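You operate a simulated robot arm through the tools that you are given. There is no shell and no other tool. Be economical: measure what you need, move in short steps, check, and stop when the job is done.

You are at the controls of a simulated robot arm. One attempt, no reset.

TASK
Load the OAK board on the small press's lower tray and close the press.
Fine: tray in, guard down and latched before the pump starts; then CLOSE.

Only the result counts: the job must be done as asked and must still hold three seconds after the hand-in. Knocking over, shifting, dropping, spilling or breaking anything else fails it.

THE ROBOT
A 7-joint arm with a two-finger parallel gripper on a trunk, on a base that drives. Base frame: it is fixed to the floor where the robot stands at the start and does not move with it; the origin is under the middle of the robot, x ahead of it, y to its left, z up. Readings come in m, rad, newtons and seconds.
With the tool pointing down near the work surface it reaches from about 0.28 to 0.74 m from the robot's upright axis, wherever it stands. Its first joint turns from -2.007 to 2.007 rad. Places, roughly: board [0.5, -1.75, 0.75]; desk clear button [0.9, -1.4, 1.3]; desk close button [1.3, -0.6, 1]; desk heat knob [1.3, -0.7, 1.2]; desk lamps button [1.1, -1.1, 1]; desk mode knob [1, -1.2, 1.2]; desk open button [1.2, -0.9, 1]; desk power knob [0.9, -1.4, 1.2]; desk pressure knob [1.2, -0.9, 1.2]; desk pump switch [1, -1.2, 1]; desk reset button [1.2, -1, 1]; desk start button [1.3, -0.8, 1]; desk stop button [0.9, -1.4, 1]; desk time knob [1.1, -1, 1.2]; desk zero button [1.3, -0.8, 1.3]; guard latch [1.2, -0.3, 1]. Payload 3.91 kg.
The tool frame sits at the grasp point between the pads (the TCP): z along the fingers, y along the line on which they close. The tips reach 0.03 m beyond it. The gripper opens to 0.11 m. The fingers are 0.02 m wide and 0.01 m thick; the gripper's body (0.048 by 0.112 m) begins 0.055 m behind the TCP.
Orientation is that of the tool frame in the base frame, as a unit quaternion [x, y, z, w]. With the fingers straight down and closing along the base's y, the tool's x points along the base's -x, its y along +y and its z along -z.

THE INTERFACE
- The arm moves only by the tool jog_arm. Its argument "deltas" is a list of rows, each a list of 3 entries, a list of its own where there are three numbers: the shift along the base's x, y, z in m, then the turn, a rotation vector about the base's x, y, z in rad, then the opening, from 0 (shut) to 1 (fully open). In form: [[[x, y, z], [wx, wy, wz], claw], ...]. A call has 1 to 8 rows; each row shifts and turns the commanded pose from where the row before left it. Each row takes 0.2 s and may step no farther than 0.05 m and 0.15 rad from the row before; otherwise, or with a gripper value out of range, the whole call is refused. A pose out of reach is approached as far as the arm can. The call stops where the force on the tool passes 40 N (or 10 N more than at its start, if that is more) or the arm is blocked; 0.2 s more then pass. The fingers move at their own pace (about 0.108 m/s each) and stop on an object; they squeeze with about 21 N. The grip force told is the motor's: it shows also when the fingers shut on nothing. Time passes only in rows, and 0.2 s behind the last, so rows that do not move let the fingers close. The reply holds the time, the measured pose of the TCP, the force on the tool along the base axes, the opening and the grip force, in the units named above and with some noise, with the torque about the TCP (base axes, N m) and any sound that the robot's microphone picked up.
- Cameras (640 x 400 px; columns grow to the right, rows downward): "scene" is now at [0.0283, 0.1386, 1.3864]; the picture's right is [-0.15, -0.99, 0.00], its down [-0.50, 0.08, -0.86] and it looks along [0.85, -0.13, -0.51] (base axes); focal length 254 px, centre (320, 200). "wrist" rides on the gripper at [0.072, 0.017, -0.103] in the tool frame; the picture's right is [-0.23, 0.97, 0.00], its down [-0.76, -0.18, -0.62] and it looks along [-0.61, -0.14, 0.78] (tool axes); focal length 222 px, centre (320, 200). There is no depth. A picture from a camera that has moved, and an enlarged one, comes with that camera's place and axes in the base frame and with its lens.
- capture(camera): a new picture of that camera. It takes no simulated time.
- move_column(by): slides the trunk up (or, below 0, down) by that many m; the arm and the scene camera ride with it, the base frame stays. It gives what a move gives, with no picture.
- roll_base(legs): drives the robot by 1 to 6 legs, each [ahead, turn to the left] in m and rad, along the robot's own axes; the way and the turn of a leg run together, so that a leg with both is an arc; at most 1.5 m and 3.142 rad a leg. The arm and the cameras ride along, it lands a little off, and it stops where it bumps. It gives what a move gives.
- turn_head(pan, tilt): turns the head with the scene camera to pan (to the left, within 2.705 rad either way) and tilt (down, from -0.506 to 1.204), counted from straight ahead of the robot. It gives what a move gives.
- close_up(camera, box): a new picture of the part [left, top, right, bottom] of that camera's present view, enlarged. It takes no simulated time.
- sign_off(): hands the job in; it is judged then, once.

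Work in short steps. Places have to be worked out from the pictures, the camera data and where the tool is seen: move nearer, look again, correct. Check each grasp and each placing, and mend what went wrong. You have 120 turns and 98 pictures in all, those below and enlarged ones among them. Open the gripper and draw the arm clear of the work before you hand the job in, unless the task says otherwise; then end with one line.

The tools are called as name(argument=value, ...) on one line, values as JSON. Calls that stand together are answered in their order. jog_arm: Moves the arm, as the interface text tells. Its arguments: {"type":"object","properties":{"deltas":{"type":"array"}},"required":["deltas"]} The other tools are called the same way: move_column (by) slides the trunk up or down; roll_base (legs) drives the base; turn_head (pan, tilt) turns the head that bears the scene camera; capture (camera) takes a picture; close_up (camera, box) takes an enlarged picture of a part of a camera's view; sign_off () hands the job in.

At the start:

```text
clock: 0.0
tool_pos: [0.52, 0.1558, 0.9358]
tool_rot: [0.0, 1.0, 0.001, 0.0]
force: [-0.1, -1.2, 0.0]
torque: [0.0, 0.0, 0.0]
width: 0.1102
grip_force: 0.0
trunk travel left (down, up): [-0.475, 0.515]
robot x, y, heading: [0.0006, 0.0014, 0.004]
head pan, tilt: [-0.15, 0.532]
```

scene: 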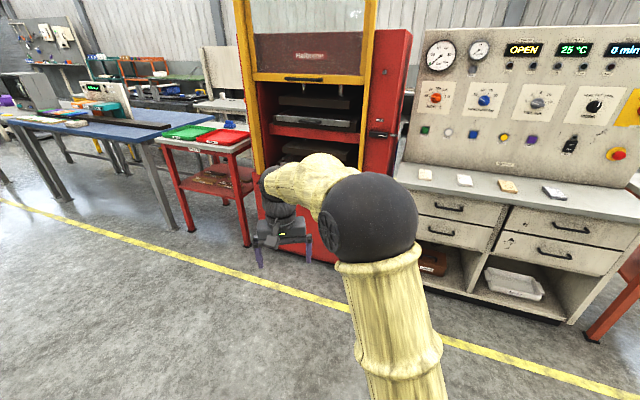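
wrist: 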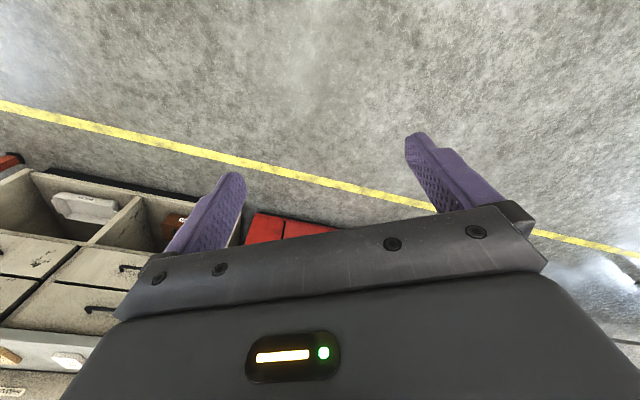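

The press stands ahead with the desk to its right, and the boards should be farther right. I'll look at the desk and the press up close before moving anything.

close_up(camera="scene", box=[400, 20, 640, 210])

close_up(camera="scene", box=[230, 0, 420, 200])

turn_head(pan=-1.1, tilt=0.45)

```text
2.11 times, centred on (520, 115) of scene
camera zoom: at [0.0283, 0.1386, 1.3864], right [-0.15, -0.99, 0.0], down [-0.5, 0.08, -0.86], along [0.85, -0.13, -0.51], focal length 535 px, centre (-101, 379)
```

zoom: 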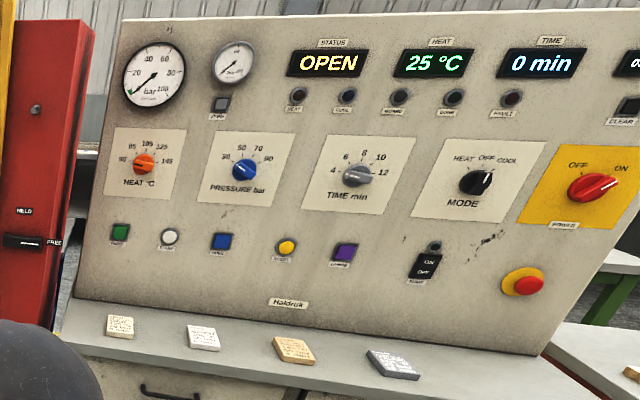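

```text
2.00 times, centred on (325, 100) of scene
camera zoom: at [0.0283, 0.1386, 1.3864], right [-0.15, -0.99, 0.0], down [-0.5, 0.08, -0.86], along [0.85, -0.13, -0.51], focal length 508 px, centre (310, 400)
```

zoom: 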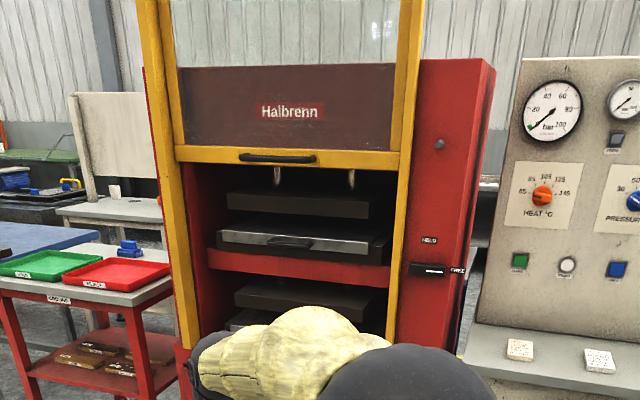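

```text
clock: 1.2
tool_pos: [0.5207, 0.1556, 0.9352]
tool_rot: [-0.001, 1.0, 0.001, 0.0]
force: [-0.4, -0.7, -0.5]
torque: [0.04, 0.02, 0.01]
width: 0.1097
grip_force: 0.1
trunk travel left (down, up): [-0.475, 0.515]
robot x, y, heading: [0.0013, -0.002, -0.002]
head pan, tilt: [-1.1, 0.45]
```

The desk has written cards on its ledge that I'll want to read. First I'll look right, towards the boards.

capture(camera="scene")

close_up(camera="scene", box=[250, 150, 450, 275])

```text
93 pictures are left
camera scene: at [-0.0191, 0.0702, 1.394], right [-0.89, -0.45, 0.0], down [-0.2, 0.39, -0.9], along [0.41, -0.8, -0.44], focal length 254 px, centre (320, 200)
```

scene: 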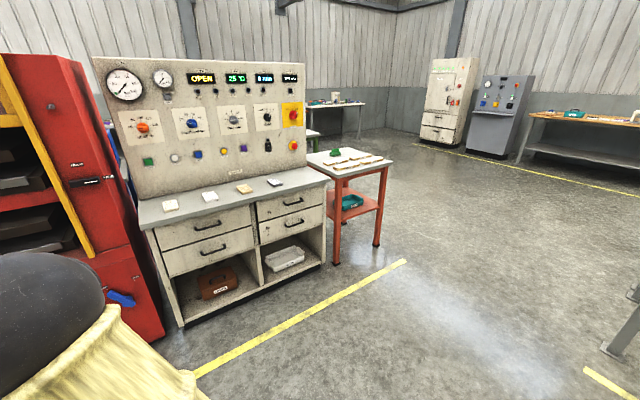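

```text
3.20 times, centred on (350, 212) of scene
camera zoom: at [-0.0191, 0.0702, 1.394], right [-0.89, -0.45, 0.0], down [-0.2, 0.39, -0.9], along [0.41, -0.8, -0.44], focal length 813 px, centre (224, 160)
```

zoom: 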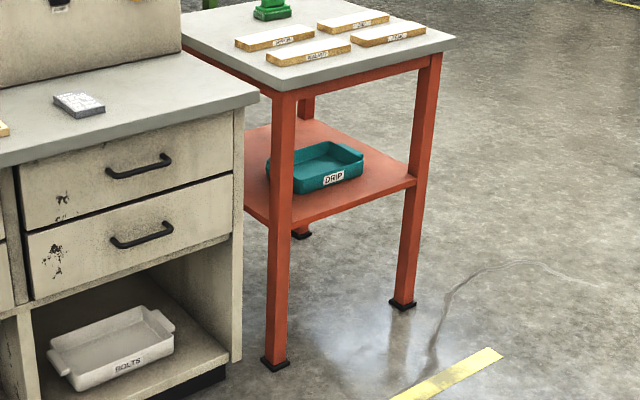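

Four labelled boards lie on the red table. I'll enlarge the labels and the desk cards.

close_up(camera="scene", box=[315, 145, 400, 180])

close_up(camera="scene", box=[155, 175, 235, 225])

close_up(camera="scene", box=[225, 165, 295, 205])

close_up(camera="scene", box=[90, 60, 310, 180])

```text
7.53 times, centred on (358, 162) of scene
camera zoom: at [-0.0191, 0.0702, 1.394], right [-0.89, -0.45, 0.0], down [-0.2, 0.39, -0.9], along [0.41, -0.8, -0.44], focal length 1914 px, centre (38, 482)
```

zoom: 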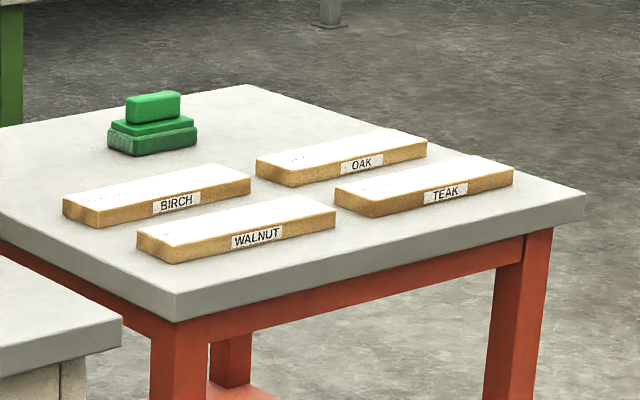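

```text
8.00 times, centred on (195, 200) of scene
camera zoom: at [-0.0191, 0.0702, 1.394], right [-0.89, -0.45, 0.0], down [-0.2, 0.39, -0.9], along [0.41, -0.8, -0.44], focal length 2033 px, centre (1320, 200)
```

zoom: 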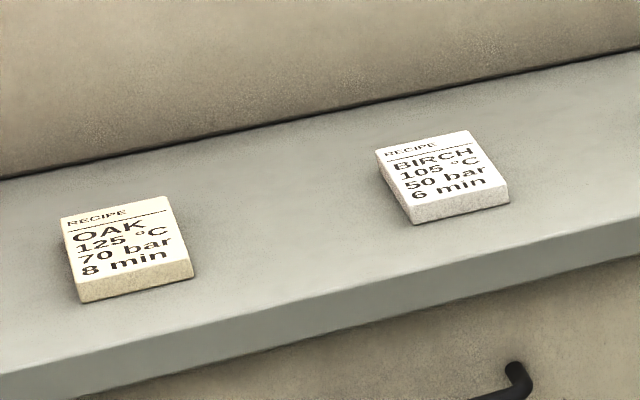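

```text
9.14 times, centred on (260, 185) of scene
camera zoom: at [-0.0191, 0.0702, 1.394], right [-0.89, -0.45, 0.0], down [-0.2, 0.39, -0.9], along [0.41, -0.8, -0.44], focal length 2324 px, centre (869, 337)
```

zoom: 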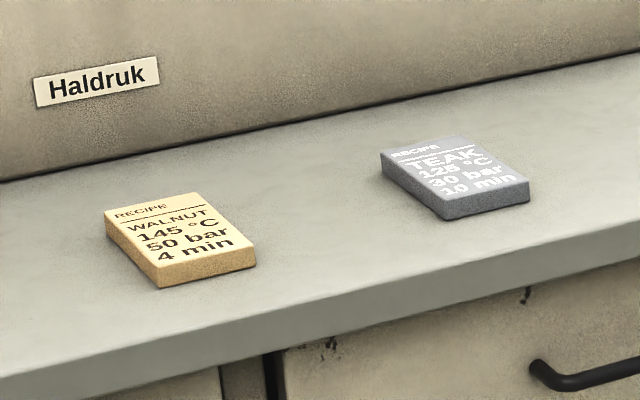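

```text
2.91 times, centred on (200, 120) of scene
camera zoom: at [-0.0191, 0.0702, 1.394], right [-0.89, -0.45, 0.0], down [-0.2, 0.39, -0.9], along [0.41, -0.8, -0.44], focal length 739 px, centre (669, 433)
```

zoom: 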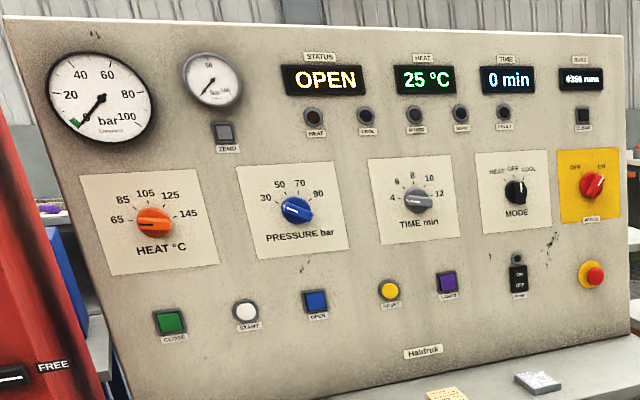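

The OAK board is identified: the far right of the back pair. Next I need the press in detail: trays, guard and latch.

turn_head(pan=0.0, tilt=0.35)

capture(camera="scene")

close_up(camera="scene", box=[240, 80, 400, 180])

```text
clock: 2.6
tool_pos: [0.5201, 0.1565, 0.9349]
tool_rot: [0.0, 1.0, 0.0, 0.0]
force: [-0.3, 0.0, 0.3]
torque: [0.02, -0.04, 0.0]
width: 0.1101
grip_force: 0.0
trunk travel left (down, up): [-0.475, 0.515]
robot x, y, heading: [-0.0026, -0.0002, 0.002]
head pan, tilt: [0.0, 0.351]
```

```text
87 pictures are left
camera scene: at [0.0323, 0.152, 1.4032], right [0.0, -1.0, 0.0], down [-0.34, 0.0, -0.94], along [0.94, 0.0, -0.34], focal length 254 px, centre (320, 200)
```

scene: 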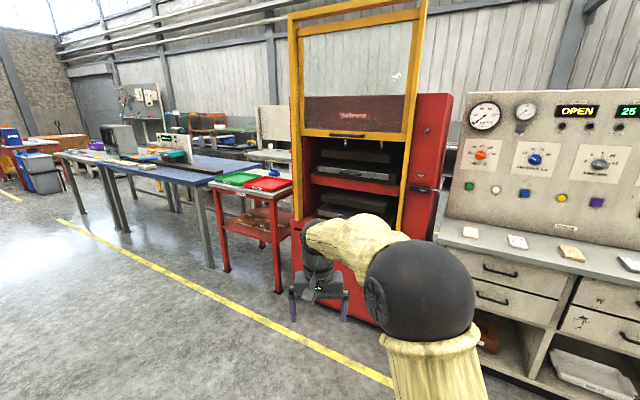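

```text
4.00 times, centred on (320, 130) of scene
camera zoom: at [0.0323, 0.152, 1.4032], right [0.0, -1.0, 0.0], down [-0.34, 0.0, -0.94], along [0.94, 0.0, -0.34], focal length 1017 px, centre (320, 480)
```

zoom: 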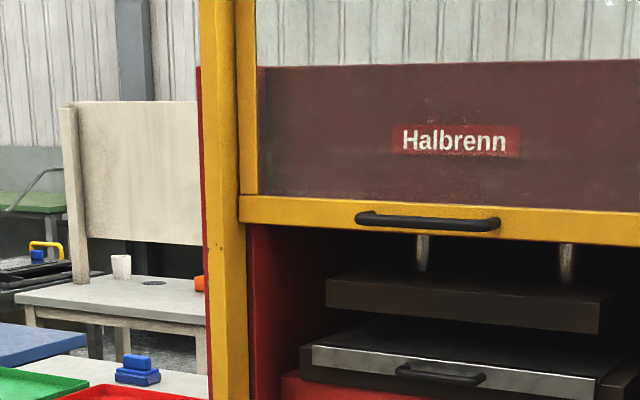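

The arm hides the lower tray. I'll turn the robot right (towards the boards anyway) and look back left at the press with the arm out of view.

roll_base(legs=[[0, -1.5]])

turn_head(pan=1.35, tilt=0.5)

capture(camera="scene")

```text
clock: 8.3
tool_pos: [0.1929, -0.5078, 0.9349]
tool_rot: [0.682, 0.732, 0.0, 0.0]
force: [-0.1, 0.4, 0.7]
torque: [0.01, -0.05, 0.02]
width: 0.11
grip_force: 0.1
trunk travel left (down, up): [-0.475, 0.515]
robot x, y, heading: [-0.0006, -0.0004, -1.496]
head pan, tilt: [0.0, 0.351]
```

```text
clock: 9.8
tool_pos: [0.1914, -0.5098, 0.9351]
tool_rot: [0.681, 0.732, 0.0, 0.0]
force: [-0.2, 0.4, -0.8]
torque: [-0.03, 0.01, -0.02]
width: 0.11
grip_force: 0.0
trunk travel left (down, up): [-0.475, 0.515]
robot x, y, heading: [-0.004, 0.0002, -1.503]
head pan, tilt: [1.349, 0.499]
```

```text
85 pictures are left
camera scene: at [0.2374, 0.0558, 1.3895], right [-0.15, -0.99, 0.0], down [-0.47, 0.07, -0.88], along [0.87, -0.13, -0.48], focal length 254 px, centre (320, 200)
```

scene: 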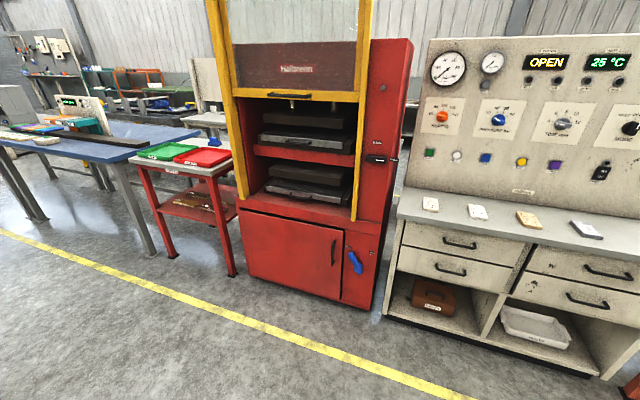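

Now the press is clear. I'll enlarge the daylight openings and the latch.

close_up(camera="scene", box=[230, 85, 380, 225])

close_up(camera="scene", box=[340, 120, 420, 180])

```text
2.86 times, centred on (305, 155) of scene
camera zoom: at [0.2374, 0.0558, 1.3895], right [-0.15, -0.99, 0.0], down [-0.47, 0.07, -0.88], along [0.87, -0.13, -0.48], focal length 726 px, centre (363, 329)
```

zoom: 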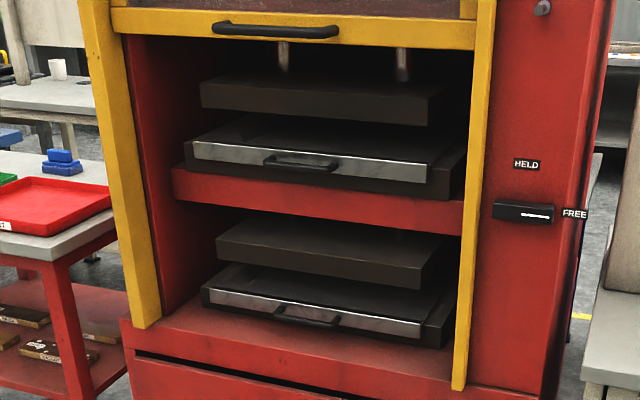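

```text
6.67 times, centred on (380, 150) of scene
camera zoom: at [0.2374, 0.0558, 1.3895], right [-0.15, -0.99, 0.0], down [-0.47, 0.07, -0.88], along [0.87, -0.13, -0.48], focal length 1694 px, centre (-80, 533)
```

zoom: 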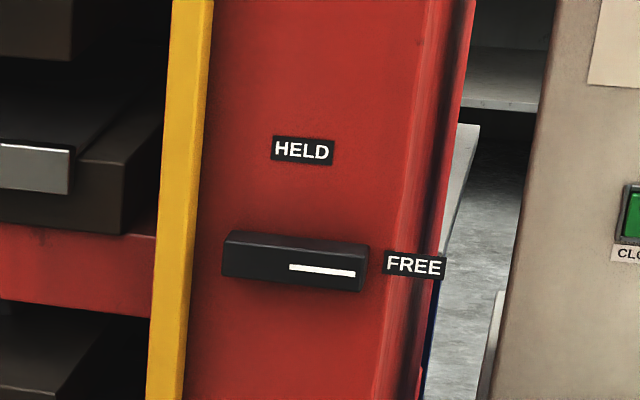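

The trays are in; the latch bar points to FREE, and the guard is up. The press seems yawed about -0.35 rad, with its lower handle near (1.4, 0, 0.9). I'll drive to a spot squarely in front of it at a safe distance and look again.

roll_base(legs=[[0, 1.94], [0.5, 0], [0, -0.79]])

turn_head(pan=0.0, tilt=0.5)

capture(camera="scene")

capture(camera="wrist")

```text
clock: 22.9
tool_pos: [1.0003, 0.1841, 0.9352]
tool_rot: [0.172, 0.985, 0.001, 0.0]
force: [-0.5, 0.1, -0.3]
torque: [0.04, -0.02, -0.01]
width: 0.1095
grip_force: 0.1
trunk travel left (down, up): [-0.475, 0.515]
robot x, y, heading: [0.4599, 0.2151, -0.348]
head pan, tilt: [1.349, 0.499]
```

```text
clock: 24.4
tool_pos: [1.0005, 0.1827, 0.9349]
tool_rot: [0.172, 0.985, 0.002, 0.0]
force: [-0.1, -0.2, -0.6]
torque: [0.03, -0.01, -0.01]
width: 0.1099
grip_force: 0.0
trunk travel left (down, up): [-0.475, 0.515]
robot x, y, heading: [0.4593, 0.2191, -0.348]
head pan, tilt: [0.0, 0.499]
```

```text
82 pictures are left
camera scene: at [0.5376, 0.346, 1.3895], right [-0.34, -0.94, 0.0], down [-0.45, 0.16, -0.88], along [0.83, -0.3, -0.48], focal length 254 px, centre (320, 200)
```

scene: 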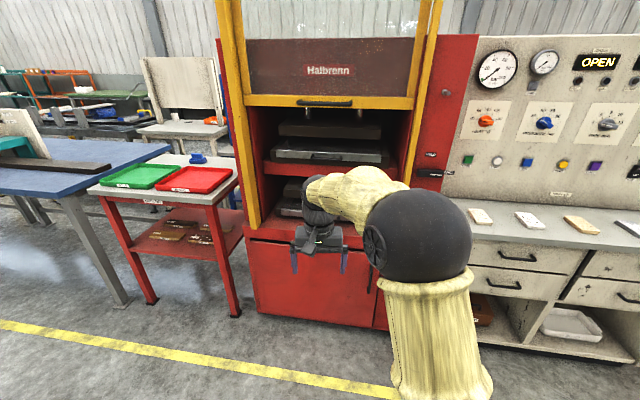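

```text
81 pictures are left
camera wrist: at [0.936, 0.2239, 1.0386], right [0.54, 0.84, 0.0], down [0.66, -0.43, 0.62], along [0.52, -0.34, -0.78], focal length 222 px, centre (320, 200)
```

wrist: 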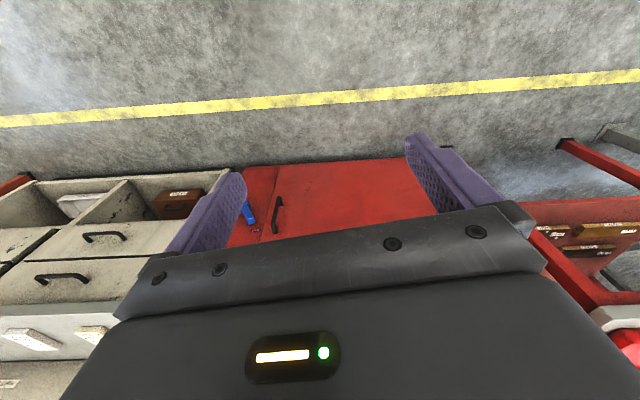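

The press now looks nearly square to the robot. I'll enlarge to measure its yaw and the handles.

close_up(camera="scene", box=[230, 80, 430, 230])

```text
2.67 times, centred on (330, 155) of scene
camera zoom: at [0.5376, 0.346, 1.3895], right [-0.34, -0.94, 0.0], down [-0.45, 0.16, -0.88], along [0.83, -0.3, -0.48], focal length 678 px, centre (293, 320)
```

zoom: 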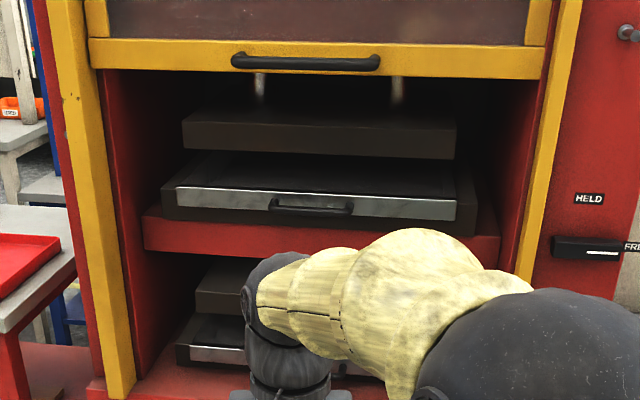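

Two views agree: press yaw is about -0.486 rad, lower tray top about z 0.765, and tray front centre about (1.48, -0.03). I'll move to stand square in front, about 0.87 m back on the tray's centreline.

roll_base(legs=[[0, 0.95], [0.29, 0], [0, -1.088]])

capture(camera="scene")

```text
clock: 34.0
tool_pos: [1.234, 0.2863, 0.9356]
tool_rot: [0.233, 0.973, 0.001, 0.0]
force: [-0.1, 0.9, -0.4]
torque: [0.0, 0.02, 0.01]
width: 0.1099
grip_force: 0.0
trunk travel left (down, up): [-0.475, 0.515]
robot x, y, heading: [0.7002, 0.3839, -0.462]
head pan, tilt: [0.0, 0.499]
```

```text
79 pictures are left
camera scene: at [0.7948, 0.5038, 1.3895], right [-0.45, -0.89, 0.0], down [-0.43, 0.22, -0.88], along [0.78, -0.4, -0.48], focal length 254 px, centre (320, 200)
```

scene: 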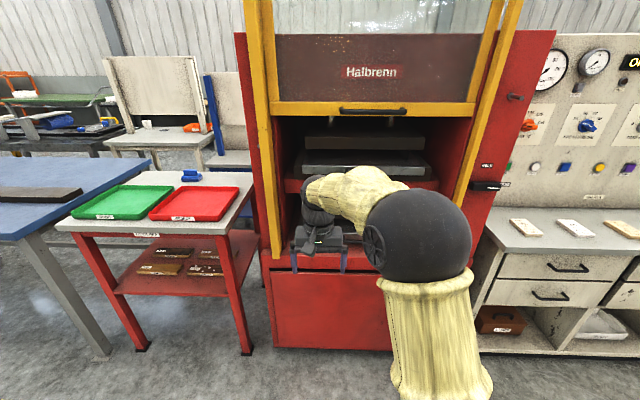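

The robot is square to within 0.024 rad. Now I swing the tool to point at the press, with the fingers closing vertically, half open, and shift it to the centreline.

jog_arm(deltas=[[[-0.0056, -0.0112, 0], [0.036, -0.1167, -0.0864], 0.6], [[-0.0056, -0.0112, 0], [0.036, -0.1167, -0.0864], 0.6], [[-0.0056, -0.0112, 0], [0.036, -0.1167, -0.0864], 0.6], [[-0.0056, -0.0112, 0], [0.036, -0.1167, -0.0864], 0.6], [[-0.0056, -0.0112, 0], [0.036, -0.1167, -0.0864], 0.6], [[-0.0056, -0.0112, 0], [0.036, -0.1167, -0.0864], 0.6], [[-0.0056, -0.0112, 0], [0.036, -0.1167, -0.0864], 0.6]])

jog_arm(deltas=[[[-0.0056, -0.0112, 0], [0.036, -0.1167, -0.0864], 0.6], [[-0.0056, -0.0112, 0], [0.036, -0.1167, -0.0864], 0.6], [[-0.0056, -0.0112, 0], [0.036, -0.1167, -0.0864], 0.6], [[-0.0056, -0.0112, 0], [0.036, -0.1167, -0.0864], 0.6], [[-0.0056, -0.0112, 0], [0.036, -0.1167, -0.0864], 0.6], [[-0.0056, -0.0112, 0], [0.036, -0.1167, -0.0864], 0.6], [[-0.0056, -0.0112, 0], [0.036, -0.1167, -0.0864], 0.6]])

capture(camera="wrist")

capture(camera="scene")

```text
clock: 35.6
tool_pos: [1.1951, 0.2058, 0.9348]
tool_rot: [0.479, 0.777, 0.206, 0.352]
force: [0.4, 0.6, -0.2]
torque: [0.03, -0.02, 0.01]
width: 0.0661
grip_force: 0.2
trunk travel left (down, up): [-0.475, 0.515]
robot x, y, heading: [0.7006, 0.3821, -0.472]
head pan, tilt: [0.0, 0.499]
```

```text
clock: 37.2
tool_pos: [1.1739, 0.1315, 0.9347]
tool_rot: [0.599, 0.444, 0.34, 0.573]
force: [-0.4, -0.6, -0.6]
torque: [0.0, 0.0, 0.01]
width: 0.0658
grip_force: 0.0
out of reach, approached as far as the arm can: row 5, 6, 7
trunk travel left (down, up): [-0.475, 0.515]
robot x, y, heading: [0.7003, 0.3828, -0.47]
head pan, tilt: [0.0, 0.499]
```

```text
78 pictures are left
camera wrist: at [1.1072, 0.239, 0.9546], right [0.05, -0.16, 0.99], down [-0.88, -0.47, -0.03], along [0.47, -0.87, -0.17], focal length 222 px, centre (320, 200)
```

wrist: 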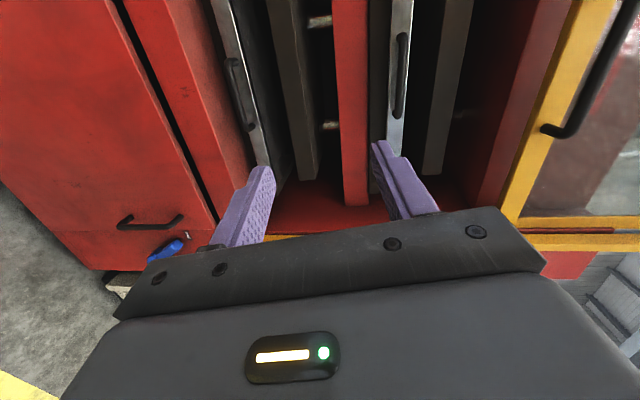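

```text
77 pictures are left
camera scene: at [0.7957, 0.5036, 1.3895], right [-0.45, -0.89, 0.0], down [-0.43, 0.22, -0.88], along [0.78, -0.4, -0.48], focal length 254 px, centre (320, 200)
```

scene: 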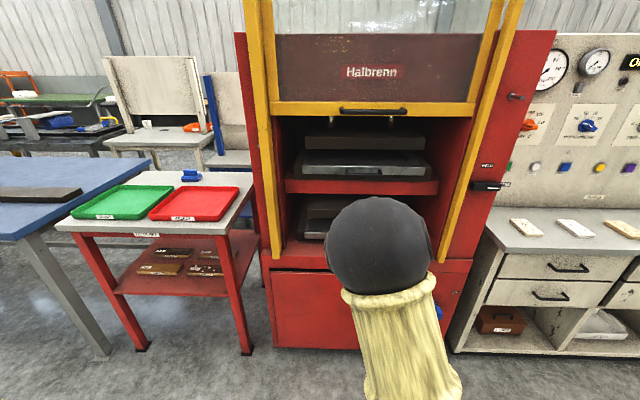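

The wrist camera (on its side) shows both trays with handles; the lower is at left. The arm was a bit folded up, so I move forward along the press axis and lower with the trunk, then check the pose.

jog_arm(deltas=[[[0.0442, -0.0234, 0], [0, 0, 0], 0.6], [[0, 0, 0], [0, 0, 0], 0.6]])

move_column(by=-0.17)

capture(camera="wrist")

```text
clock: 37.8
tool_pos: [1.2182, 0.1081, 0.9339]
tool_rot: [0.6, 0.443, 0.339, 0.574]
force: [-0.1, -0.6, -0.1]
torque: [0.0, 0.01, -0.03]
width: 0.0662
grip_force: 0.0
trunk travel left (down, up): [-0.475, 0.515]
robot x, y, heading: [0.7013, 0.3828, -0.469]
head pan, tilt: [0.0, 0.499]
```

```text
clock: 39.8
tool_pos: [1.218, 0.1078, 0.7645]
tool_rot: [0.599, 0.444, 0.34, 0.574]
force: [0.3, -0.2, 0.4]
torque: [-0.01, -0.01, -0.03]
width: 0.0657
grip_force: 0.0
trunk travel left (down, up): [-0.305, 0.685]
robot x, y, heading: [0.701, 0.3832, -0.466]
head pan, tilt: [0.0, 0.499]
```

```text
76 pictures are left
camera wrist: at [1.1509, 0.2152, 0.7854], right [0.05, -0.16, 0.99], down [-0.88, -0.47, -0.03], along [0.47, -0.87, -0.16], focal length 222 px, centre (320, 200)
```

wrist: 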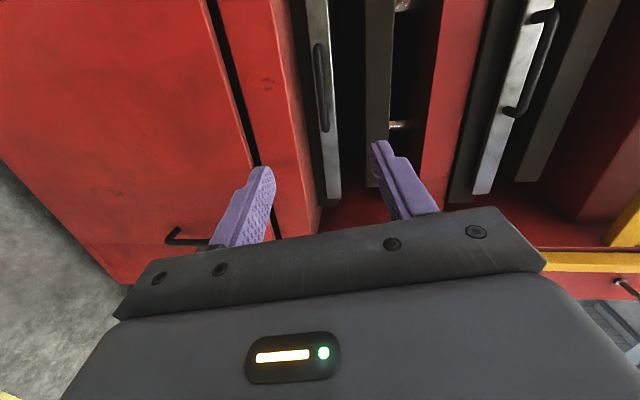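

Triangulating the lower handle from two wrist views gives about (1.46, -0.01, 0.738). I finish squaring the tool, lower 2.7 cm and advance part of the way.

jog_arm(deltas=[[[0.02, -0.01, -0.013], [0.0255, -0.071, -0.046], 0.6], [[0.02, -0.01, -0.014], [0.0255, -0.071, -0.046], 0.6], [[0.0354, -0.0187, 0], [0, 0, 0], 0.6], [[0.0354, -0.0187, 0], [0, 0, 0], 0.6]])

capture(camera="wrist")

```text
clock: 40.8
tool_pos: [1.3056, 0.0792, 0.7628]
tool_rot: [0.613, 0.42, 0.339, 0.577]
force: [0.0, -0.7, -0.2]
torque: [0.02, 0.03, 0.02]
width: 0.0661
grip_force: 0.0
out of reach, approached as far as the arm can: row 1, 2, 4
trunk travel left (down, up): [-0.305, 0.685]
robot x, y, heading: [0.6971, 0.382, -0.469]
head pan, tilt: [0.0, 0.499]
```

```text
75 pictures are left
camera wrist: at [1.2413, 0.1896, 0.7856], right [0.03, -0.19, 0.98], down [-0.9, -0.43, -0.06], along [0.43, -0.88, -0.18], focal length 222 px, centre (320, 200)
```

wrist: 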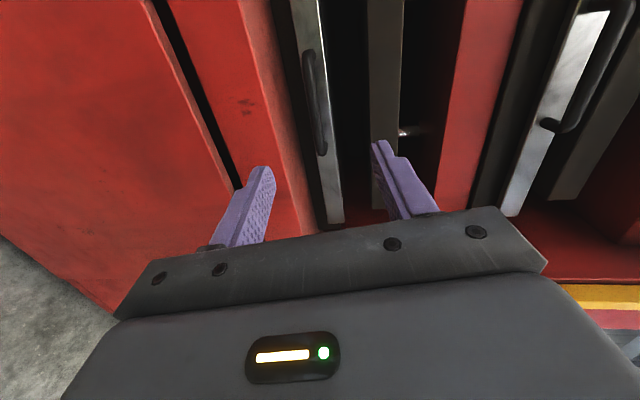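

The tool is still pitched 6° down – a wrist limit, likely because the arm reaches low from its shoulder. I lower the trunk more and correct the pitch with the arm raised relative to it.

move_column(by=-0.12)

jog_arm(deltas=[[[0, 0, 0.032], [0, 0, 0], 0.6], [[0, 0, 0.032], [0, 0, 0], 0.6], [[0, 0, 0.032], [0.02, -0.055, -0.02], 0.6], [[0, 0, 0], [0.02, -0.055, -0.02], 0.6]])

```text
clock: 42.3
tool_pos: [1.302, 0.0782, 0.6426]
tool_rot: [0.613, 0.419, 0.34, 0.577]
force: [-0.5, 0.8, -0.4]
torque: [0.03, 0.03, 0.03]
width: 0.0662
grip_force: 0.0
trunk travel left (down, up): [-0.185, 0.805]
robot x, y, heading: [0.6967, 0.3841, -0.472]
head pan, tilt: [0.0, 0.499]
```

```text
clock: 43.3
tool_pos: [1.3028, 0.0787, 0.7403]
tool_rot: [0.613, 0.367, 0.37, 0.594]
force: [0.0, 0.3, 0.7]
torque: [-0.01, -0.01, -0.02]
width: 0.066
grip_force: 0.1
trunk travel left (down, up): [-0.185, 0.805]
robot x, y, heading: [0.6998, 0.3806, -0.471]
head pan, tilt: [0.0, 0.499]
```

The tool is now level and square at z 0.740. I check with the wrist camera before advancing.

jog_arm(deltas=[[[0.0354, -0.0187, 0], [0, 0, 0], 0.6], [[0.0354, -0.0187, 0], [0, 0, 0], 0.6]])

capture(camera="wrist")

```text
clock: 43.9
tool_pos: [1.3734, 0.0428, 0.7386]
tool_rot: [0.614, 0.368, 0.369, 0.593]
force: [-1.0, -0.3, -0.4]
torque: [0.03, -0.01, -0.01]
width: 0.0661
grip_force: 0.0
trunk travel left (down, up): [-0.185, 0.805]
robot x, y, heading: [0.6968, 0.3809, -0.469]
head pan, tilt: [0.0, 0.499]
```

```text
74 pictures are left
camera wrist: at [1.3139, 0.1539, 0.7596], right [-0.09, -0.23, 0.97], down [-0.9, -0.39, -0.18], along [0.42, -0.89, -0.17], focal length 222 px, centre (320, 200)
```

wrist: 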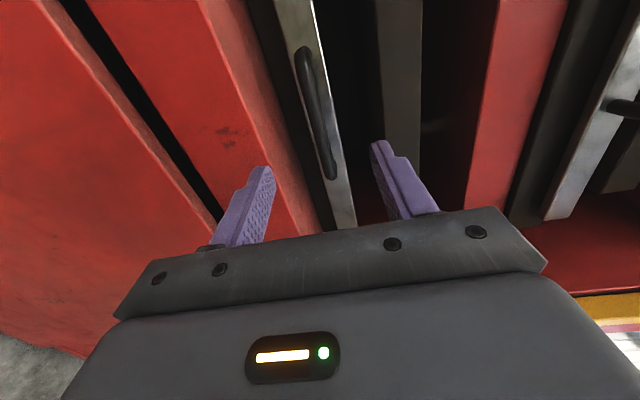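

The handle sits nicely between the fingers' lines, about 0.11–0.14 m ahead, z ~0.734. I advance 0.08 m and look again.

jog_arm(deltas=[[[0.0354, -0.0187, -0.002], [0, 0, 0], 0.6], [[0.0354, -0.0187, -0.002], [0, 0, 0], 0.6]])

capture(camera="wrist")

```text
clock: 44.5
tool_pos: [1.4336, 0.0096, 0.7372]
tool_rot: [0.616, 0.367, 0.368, 0.592]
force: [-44.8, 30.4, 4.0]
torque: [1.37, 2.08, -0.54]
width: 0.0648
grip_force: 0.1
trunk travel left (down, up): [-0.185, 0.805]
robot x, y, heading: [0.6956, 0.384, -0.467]
head pan, tilt: [0.0, 0.499]
stopped in row 2: the force on the tool passed its limit at 150 N (the readings are from after the stop); the commanded pose is now the measured one
```

```text
73 pictures are left
camera wrist: at [1.375, 0.1209, 0.7575], right [-0.09, -0.23, 0.97], down [-0.91, -0.38, -0.17], along [0.41, -0.89, -0.18], focal length 222 px, centre (320, 200)
```

wrist: 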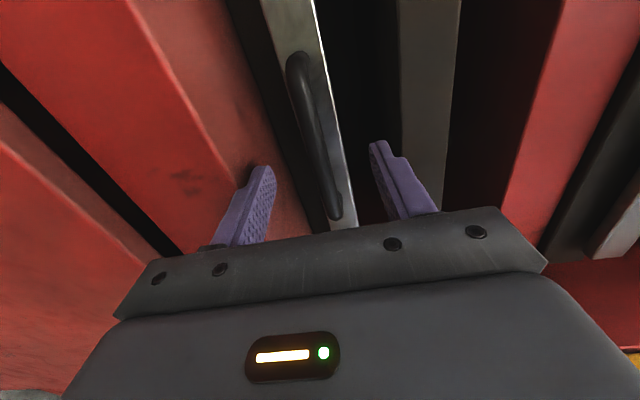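

The lower finger hit the deck edge (the torque puts contact about 0.048 m below the TCP). I back off, narrow the opening to about 0.045 m, raise 5 mm and come in again.

jog_arm(deltas=[[[-0.0265, 0.014, 0], [0, 0, 0], 0.4], [[0, 0, 0.005], [0, 0, 0], 0.4], [[0, 0, 0], [0, 0, 0], 0.4], [[0.0265, -0.014, 0], [0, 0, 0], 0.4], [[0.0177, -0.0093, 0], [0, 0, 0], 0.4], [[0.0133, -0.007, 0], [0, 0, 0], 0.4]])

capture(camera="wrist")

```text
clock: 45.9
tool_pos: [1.4689, -0.0086, 0.7383]
tool_rot: [0.616, 0.368, 0.368, 0.591]
force: [0.2, -0.4, -0.4]
torque: [0.02, -0.02, -0.01]
width: 0.0437
grip_force: 0.0
trunk travel left (down, up): [-0.185, 0.805]
robot x, y, heading: [0.7045, 0.3828, -0.47]
head pan, tilt: [0.0, 0.499]
```

```text
72 pictures are left
camera wrist: at [1.409, 0.1028, 0.7593], right [-0.09, -0.23, 0.97], down [-0.91, -0.39, -0.17], along [0.41, -0.89, -0.18], focal length 222 px, centre (320, 200)
```

wrist: 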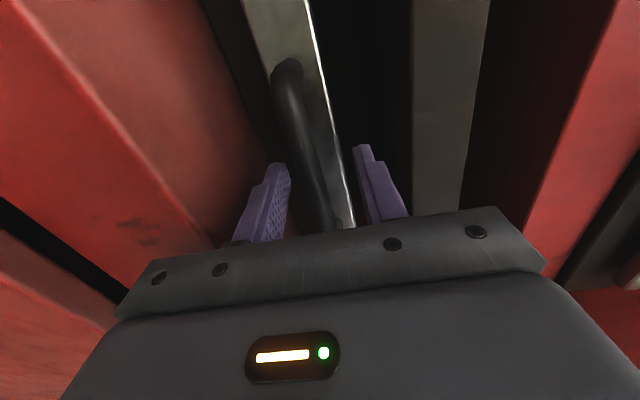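

The bar passes between the fingers, still about 0.04 m ahead of the grasp point and a bit lower. I advance 3 cm with a 4 mm drop.

jog_arm(deltas=[[[0.0133, -0.007, -0.004], [0, 0, 0], 0.4], [[0.0133, -0.007, 0], [0, 0, 0], 0.4]])

capture(camera="wrist")

```text
clock: 46.4
tool_pos: [1.4834, -0.0169, 0.7322]
tool_rot: [0.619, 0.367, 0.366, 0.59]
force: [-22.6, 15.3, 0.5]
torque: [0.67, 1.01, -0.78]
width: 0.0441
grip_force: 0.1
trunk travel left (down, up): [-0.185, 0.805]
robot x, y, heading: [0.7047, 0.3858, -0.47]
head pan, tilt: [0.0, 0.499]
stopped in row 2: the force on the tool passed its limit at 75 N (the readings are from after the stop); the commanded pose is now the measured one
```

```text
71 pictures are left
camera wrist: at [1.4245, 0.0947, 0.7548], right [-0.08, -0.23, 0.97], down [-0.91, -0.38, -0.17], along [0.41, -0.89, -0.18], focal length 222 px, centre (320, 200)
```

wrist: 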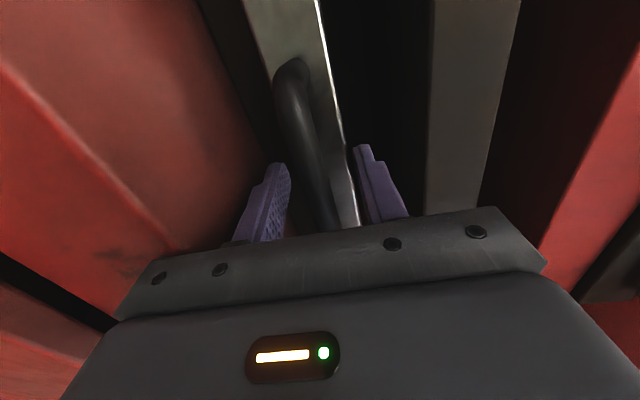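

The lower fingertip now touches the dark plate under the tray, so the bar should be about at the grasp point. I back off 3 mm and close.

jog_arm(deltas=[[[-0.0035, 0.0019, 0], [0, 0, 0], 0.4], [[0, 0, 0], [0, 0, 0], 0.0], [[0, 0, 0], [0, 0, 0], 0.0], [[0, 0, 0], [0, 0, 0], 0.0]])

capture(camera="wrist")

```text
clock: 47.4
tool_pos: [1.4798, -0.0157, 0.7356]
tool_rot: [0.617, 0.368, 0.366, 0.591]
force: [5.1, -4.1, 24.2]
torque: [-1.43, -0.26, 0.25]
width: 0.0339
grip_force: 44.3
trunk travel left (down, up): [-0.185, 0.805]
robot x, y, heading: [0.6953, 0.3839, -0.469]
head pan, tilt: [0.0, 0.499]
```

```text
70 pictures are left
camera wrist: at [1.4208, 0.0962, 0.7572], right [-0.09, -0.23, 0.97], down [-0.91, -0.38, -0.17], along [0.41, -0.89, -0.18], focal length 222 px, centre (320, 200)
```

wrist: 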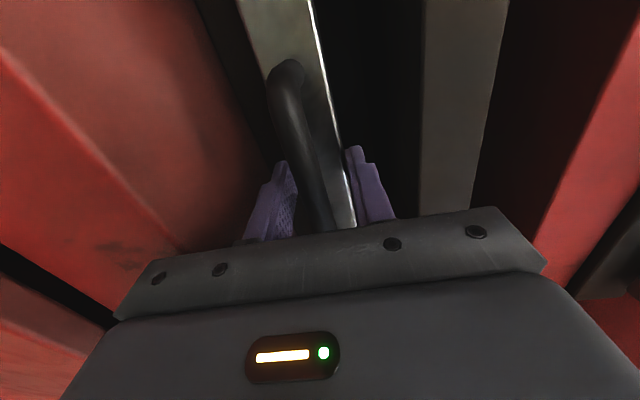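

The fingers closed to 0.034 m with an upward push: the tips are past the bar and pinching the tray's front panel. I reopen, retreat 2 cm and close on the bar itself.

jog_arm(deltas=[[[0, 0, 0], [0, 0, 0], 0.4], [[-0.0088, 0.0047, 0], [0, 0, 0], 0.4], [[-0.0088, 0.0047, -0.002], [0, 0, 0], 0.4], [[0, 0, 0], [0, 0, 0], 0.0], [[0, 0, 0], [0, 0, 0], 0.0], [[0, 0, 0], [0, 0, 0], 0.0]])

capture(camera="wrist")

```text
clock: 48.8
tool_pos: [1.4631, -0.0057, 0.734]
tool_rot: [0.617, 0.367, 0.367, 0.591]
force: [5.4, -4.2, 28.3]
torque: [-0.98, 0.22, 0.19]
width: 0.0138
grip_force: 45.2
trunk travel left (down, up): [-0.185, 0.805]
robot x, y, heading: [0.6973, 0.381, -0.47]
head pan, tilt: [0.0, 0.499]
```

```text
69 pictures are left
camera wrist: at [1.4029, 0.1053, 0.7556], right [-0.09, -0.23, 0.97], down [-0.91, -0.38, -0.17], along [0.41, -0.89, -0.18], focal length 222 px, centre (320, 200)
```

wrist: 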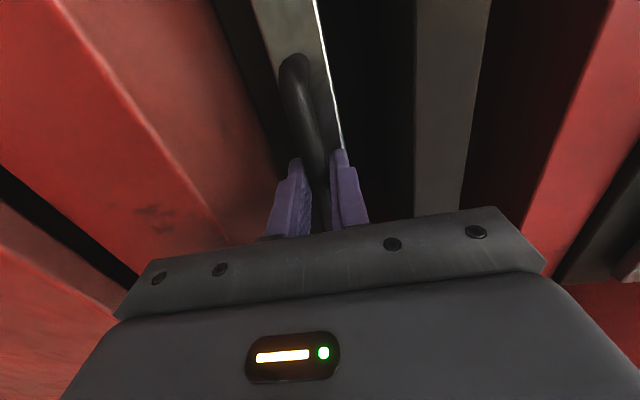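

The bar is gripped (0.0138 m). The upward load means the bar is slightly lower, so I drop 3 mm, then pull straight out along the tray axis.

jog_arm(deltas=[[[0, 0, -0.004], [0, 0, 0], 0.0], [[-0.0088, 0.0047, 0], [0, 0, 0], 0.0], [[-0.0177, 0.0093, 0], [0, 0, 0], 0.0], [[-0.0177, 0.0093, 0], [0, 0, 0], 0.0], [[-0.0177, 0.0093, 0], [0, 0, 0], 0.0]])

```text
clock: 49.2
tool_pos: [1.4624, -0.0047, 0.733]
tool_rot: [0.615, 0.366, 0.369, 0.594]
force: [6.5, -2.1, 13.2]
torque: [-0.98, 0.31, -0.85]
width: 0.0137
grip_force: 44.6
trunk travel left (down, up): [-0.185, 0.805]
robot x, y, heading: [0.6989, 0.3855, -0.473]
head pan, tilt: [0.0, 0.499]
stopped in row 2: the force on the tool passed its limit at 41 N (the readings are from after the stop); the commanded pose is now the measured one
```

The z preload used up much of the 40 N allowance. I relieve it first, then pull again gently.

jog_arm(deltas=[[[0, 0, -0.003], [0, 0, 0], 0.0], [[0, 0, 0], [0, 0, 0], 0.0]])

jog_arm(deltas=[[[-0.0044, 0.0023, 0], [0, 0, 0], 0.0], [[-0.0088, 0.0047, 0], [0, 0, 0], 0.0], [[-0.0133, 0.007, 0], [0, 0, 0], 0.0], [[-0.0177, 0.0093, 0], [0, 0, 0], 0.0]])

```text
clock: 49.8
tool_pos: [1.4609, -0.006, 0.7341]
tool_rot: [0.615, 0.365, 0.369, 0.594]
force: [5.4, -4.4, 32.9]
torque: [-0.98, 0.14, 0.19]
width: 0.014
grip_force: 44.6
trunk travel left (down, up): [-0.185, 0.805]
robot x, y, heading: [0.6979, 0.3807, -0.47]
head pan, tilt: [0.0, 0.499]
```

```text
clock: 50.8
tool_pos: [1.4184, 0.0172, 0.7344]
tool_rot: [0.613, 0.366, 0.371, 0.593]
force: [4.1, 1.6, 34.9]
torque: [-0.93, 0.12, -0.47]
width: 0.0137
grip_force: 44.9
trunk travel left (down, up): [-0.185, 0.805]
robot x, y, heading: [0.696, 0.3843, -0.468]
head pan, tilt: [0.0, 0.499]
```

It slides. The tool is pressing down, so I raise the command a little and keep pulling.

jog_arm(deltas=[[[0, 0, 0.004], [0, 0, 0], 0.0], [[-0.0177, 0.0093, 0.002], [0, 0, 0], 0.0], [[-0.0221, 0.0117, 0], [0, 0, 0], 0.0], [[-0.0221, 0.0117, 0], [0, 0, 0], 0.0], [[-0.0221, 0.0117, 0], [0, 0, 0], 0.0]])

capture(camera="wrist")

capture(camera="scene")

```text
clock: 52.0
tool_pos: [1.3373, 0.064, 0.7344]
tool_rot: [0.616, 0.369, 0.368, 0.591]
force: [5.1, 10.9, 6.3]
torque: [-0.77, 0.39, 0.97]
width: 0.0136
grip_force: 45.4
trunk travel left (down, up): [-0.185, 0.805]
robot x, y, heading: [0.6978, 0.3799, -0.472]
head pan, tilt: [0.0, 0.499]
```

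```text
68 pictures are left
camera wrist: at [1.2765, 0.1746, 0.7555], right [-0.08, -0.23, 0.97], down [-0.91, -0.39, -0.17], along [0.41, -0.89, -0.18], focal length 222 px, centre (320, 200)
```

wrist: 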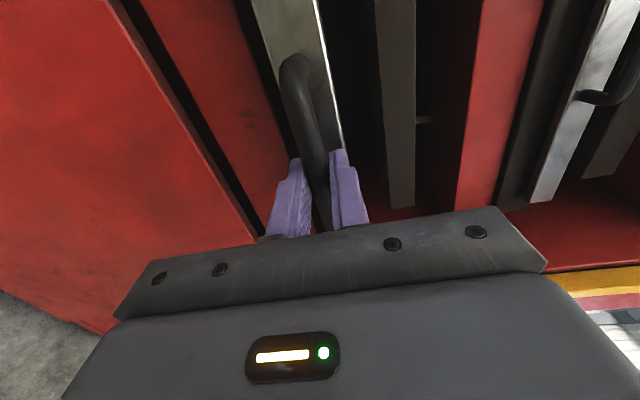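

```text
67 pictures are left
camera scene: at [0.7945, 0.5051, 1.0992], right [-0.45, -0.89, 0.0], down [-0.43, 0.22, -0.88], along [0.78, -0.4, -0.48], focal length 254 px, centre (320, 200)
```

scene: 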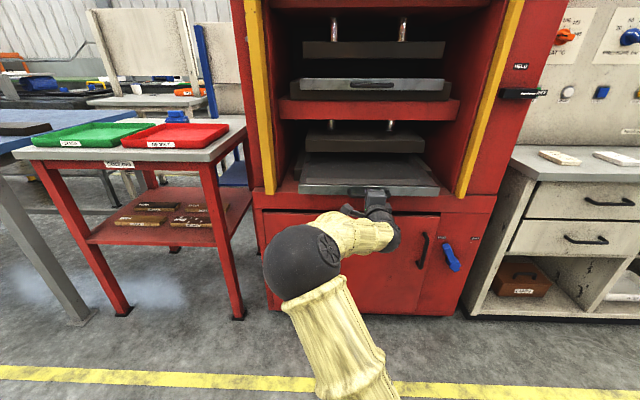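

The tray is out 0.145 m. I pull another ~0.1 m, easing slightly left to relieve the side load.

jog_arm(deltas=[[[-0.0207, 0.0143, 0.001], [0, 0, 0], 0.0], [[-0.0221, 0.0117, 0], [0, 0, 0], 0.0], [[-0.0221, 0.0117, 0], [0, 0, 0], 0.0], [[-0.0221, 0.0117, 0], [0, 0, 0], 0.0]])

capture(camera="scene")

```text
clock: 53.0
tool_pos: [1.2493, 0.1113, 0.7343]
tool_rot: [0.617, 0.368, 0.366, 0.591]
force: [4.0, 12.3, -2.1]
torque: [-0.85, 0.43, -0.75]
width: 0.0139
grip_force: 44.9
trunk travel left (down, up): [-0.185, 0.805]
robot x, y, heading: [0.6977, 0.3842, -0.471]
head pan, tilt: [0.0, 0.499]
```

```text
66 pictures are left
camera scene: at [0.7952, 0.505, 1.0993], right [-0.45, -0.89, 0.0], down [-0.43, 0.22, -0.88], along [0.78, -0.4, -0.48], focal length 254 px, centre (320, 200)
```

scene: 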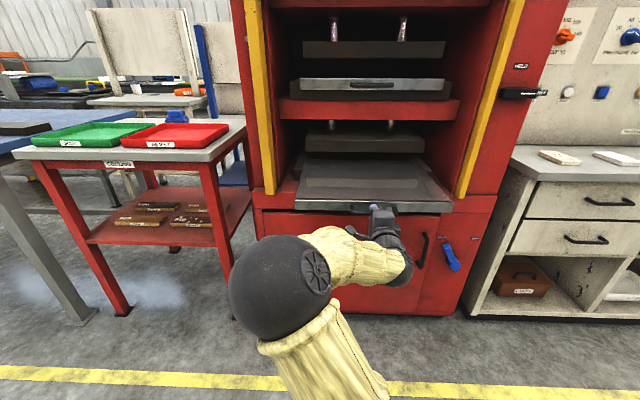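

The tray is out about 0.245 m. I'll enlarge it to judge its depth and any marked board place.

close_up(camera="scene", box=[280, 110, 470, 230])

```text
3.33 times, centred on (375, 170) of scene
camera zoom: at [0.7952, 0.505, 1.0993], right [-0.45, -0.89, 0.0], down [-0.43, 0.22, -0.88], along [0.78, -0.4, -0.48], focal length 847 px, centre (137, 300)
```

zoom: 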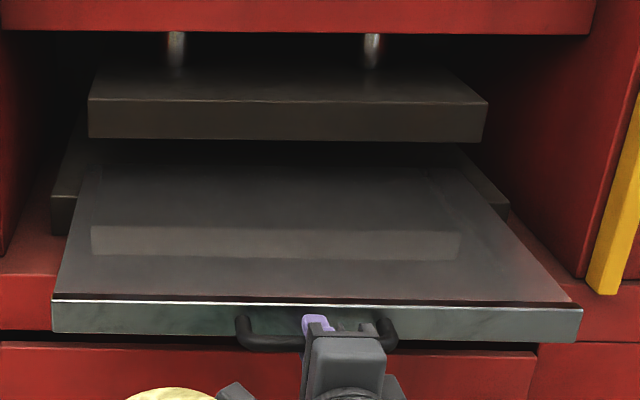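

Good: it's far enough out for loading. I open the gripper and roll straight back to clear the handle.

jog_arm(deltas=[[[0, 0, 0], [0, 0, 0], 0.35], [[0, 0, 0], [0, 0, 0], 0.35], [[0, 0, 0], [0, 0, 0], 0.35]])

roll_base(legs=[[-0.3, 0]])

capture(camera="scene")

```text
clock: 53.8
tool_pos: [1.2487, 0.1108, 0.7352]
tool_rot: [0.617, 0.366, 0.368, 0.592]
force: [0.2, 0.4, 0.0]
torque: [0.02, -0.03, 0.01]
width: 0.0386
grip_force: 0.1
trunk travel left (down, up): [-0.185, 0.805]
robot x, y, heading: [0.7008, 0.3844, -0.472]
head pan, tilt: [0.0, 0.499]
```

```text
clock: 56.1
tool_pos: [0.9805, 0.2444, 0.7338]
tool_rot: [0.618, 0.366, 0.366, 0.592]
force: [-0.1, -0.3, 0.7]
torque: [0.03, -0.03, -0.05]
width: 0.0383
grip_force: 0.0
trunk travel left (down, up): [-0.185, 0.805]
robot x, y, heading: [0.4331, 0.5177, -0.473]
head pan, tilt: [0.0, 0.499]
```

```text
64 pictures are left
camera scene: at [0.5286, 0.6392, 1.0995], right [-0.45, -0.89, 0.0], down [-0.43, 0.22, -0.88], along [0.78, -0.4, -0.48], focal length 254 px, centre (320, 200)
```

scene: 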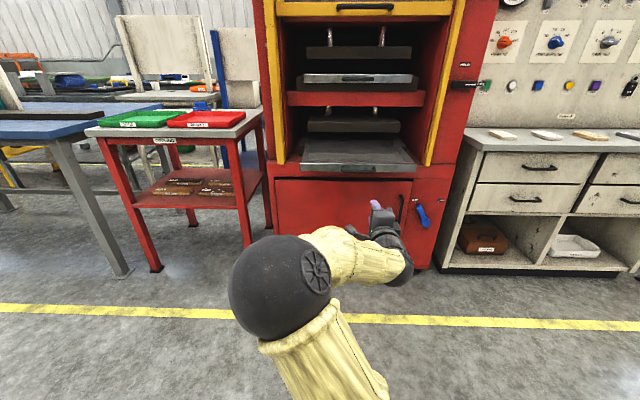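

The tray front centre is now about (1.286, 0.086). Next is the board: I turn the tool back to pointing down and raise the trunk.

jog_arm(deltas=[[[0, 0, 0.03], [-0.036, 0.1167, 0.0864], 0.6], [[0, 0, 0.03], [-0.036, 0.1167, 0.0864], 0.6], [[0, 0, 0.03], [-0.036, 0.1167, 0.0864], 0.6], [[0, 0, 0], [-0.036, 0.1167, 0.0864], 0.6], [[0, 0, 0], [-0.036, 0.1167, 0.0864], 0.6], [[0, 0, 0], [-0.036, 0.1167, 0.0864], 0.6], [[0, 0, 0], [-0.036, 0.1167, 0.0864], 0.6]])

jog_arm(deltas=[[[0, 0, 0], [-0.036, 0.1167, 0.0864], 1], [[0, 0, 0], [-0.036, 0.1167, 0.0864], 1], [[0, 0, 0], [-0.036, 0.1167, 0.0864], 1], [[0, 0, 0], [-0.036, 0.1167, 0.0864], 1], [[0, 0, 0], [-0.036, 0.1167, 0.0864], 1], [[0, 0, 0], [-0.036, 0.1167, 0.0864], 1], [[0, 0, 0], [-0.036, 0.1167, 0.0864], 1]])

move_column(by=0.25)

roll_base(legs=[[0, -1.317], [1.76, 0]])

```text
clock: 57.7
tool_pos: [0.9814, 0.2455, 0.8249]
tool_rot: [0.501, 0.77, 0.204, 0.338]
force: [0.3, 0.3, 1.2]
torque: [0.02, 0.03, 0.0]
width: 0.0662
grip_force: 0.0
trunk travel left (down, up): [-0.185, 0.805]
robot x, y, heading: [0.4323, 0.5177, -0.475]
head pan, tilt: [0.0, 0.499]
```

```text
clock: 59.3
tool_pos: [0.9812, 0.2452, 0.8248]
tool_rot: [0.251, 0.968, -0.015, -0.006]
force: [0.4, 1.0, 1.3]
torque: [-0.07, -0.01, 0.02]
width: 0.1101
grip_force: 0.1
trunk travel left (down, up): [-0.185, 0.805]
robot x, y, heading: [0.4307, 0.5163, -0.473]
head pan, tilt: [0.0, 0.499]
```

```text
clock: 61.9
tool_pos: [0.983, 0.2445, 1.0745]
tool_rot: [0.251, 0.968, -0.014, -0.006]
force: [0.7, -0.9, -0.3]
torque: [0.02, -0.01, -0.01]
width: 0.11
grip_force: 0.0
trunk travel left (down, up): [-0.435, 0.555]
robot x, y, heading: [0.4361, 0.5211, -0.469]
head pan, tilt: [0.0, 0.499]
```

```text
refused: 1.76 is not a number from -1.5 to 1.5
```

A leg was too long, so I split the drive.

roll_base(legs=[[0, -1.32], [0.9, 0], [0.86, 0], [0, 0.376], [0.6, 0], [0, 1.0]])

capture(camera="scene")

capture(camera="wrist")

```text
clock: 81.8
tool_pos: [0.2517, -2.3626, 1.0737]
tool_rot: [0.664, 0.747, -0.01, -0.011]
force: [0.4, -0.3, -0.1]
torque: [0.03, 0.01, -0.02]
width: 0.11
grip_force: 0.0
trunk travel left (down, up): [-0.435, 0.555]
robot x, y, heading: [0.1515, -1.756, -1.42]
head pan, tilt: [0.0, 0.499]
stopped in leg 5: the robot was blocked; the commanded pose is now the measured one
```

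```text
63 pictures are left
camera scene: at [0.306, -1.7656, 1.3495], right [-0.99, -0.15, 0.0], down [-0.07, 0.47, -0.88], along [0.13, -0.87, -0.48], focal length 254 px, centre (320, 200)
```

scene: 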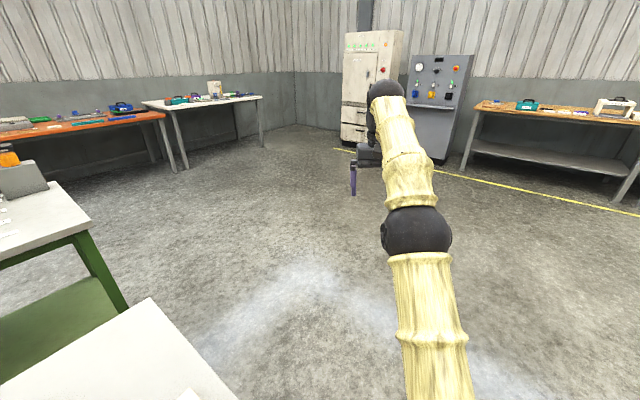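

```text
62 pictures are left
camera wrist: at [0.2608, -2.2885, 1.1767], right [0.99, -0.11, -0.03], down [-0.07, -0.78, 0.63], along [-0.09, -0.62, -0.78], focal length 222 px, centre (320, 200)
```

wrist: 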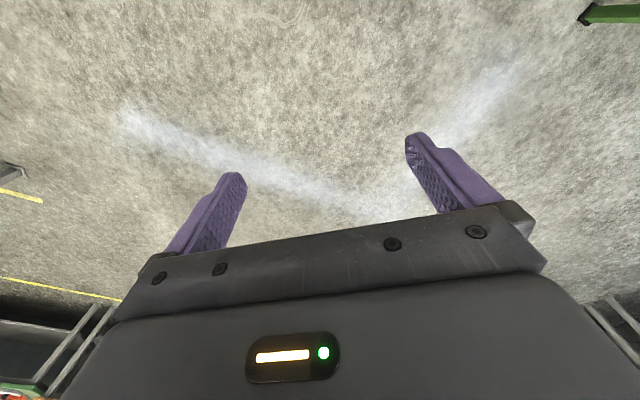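

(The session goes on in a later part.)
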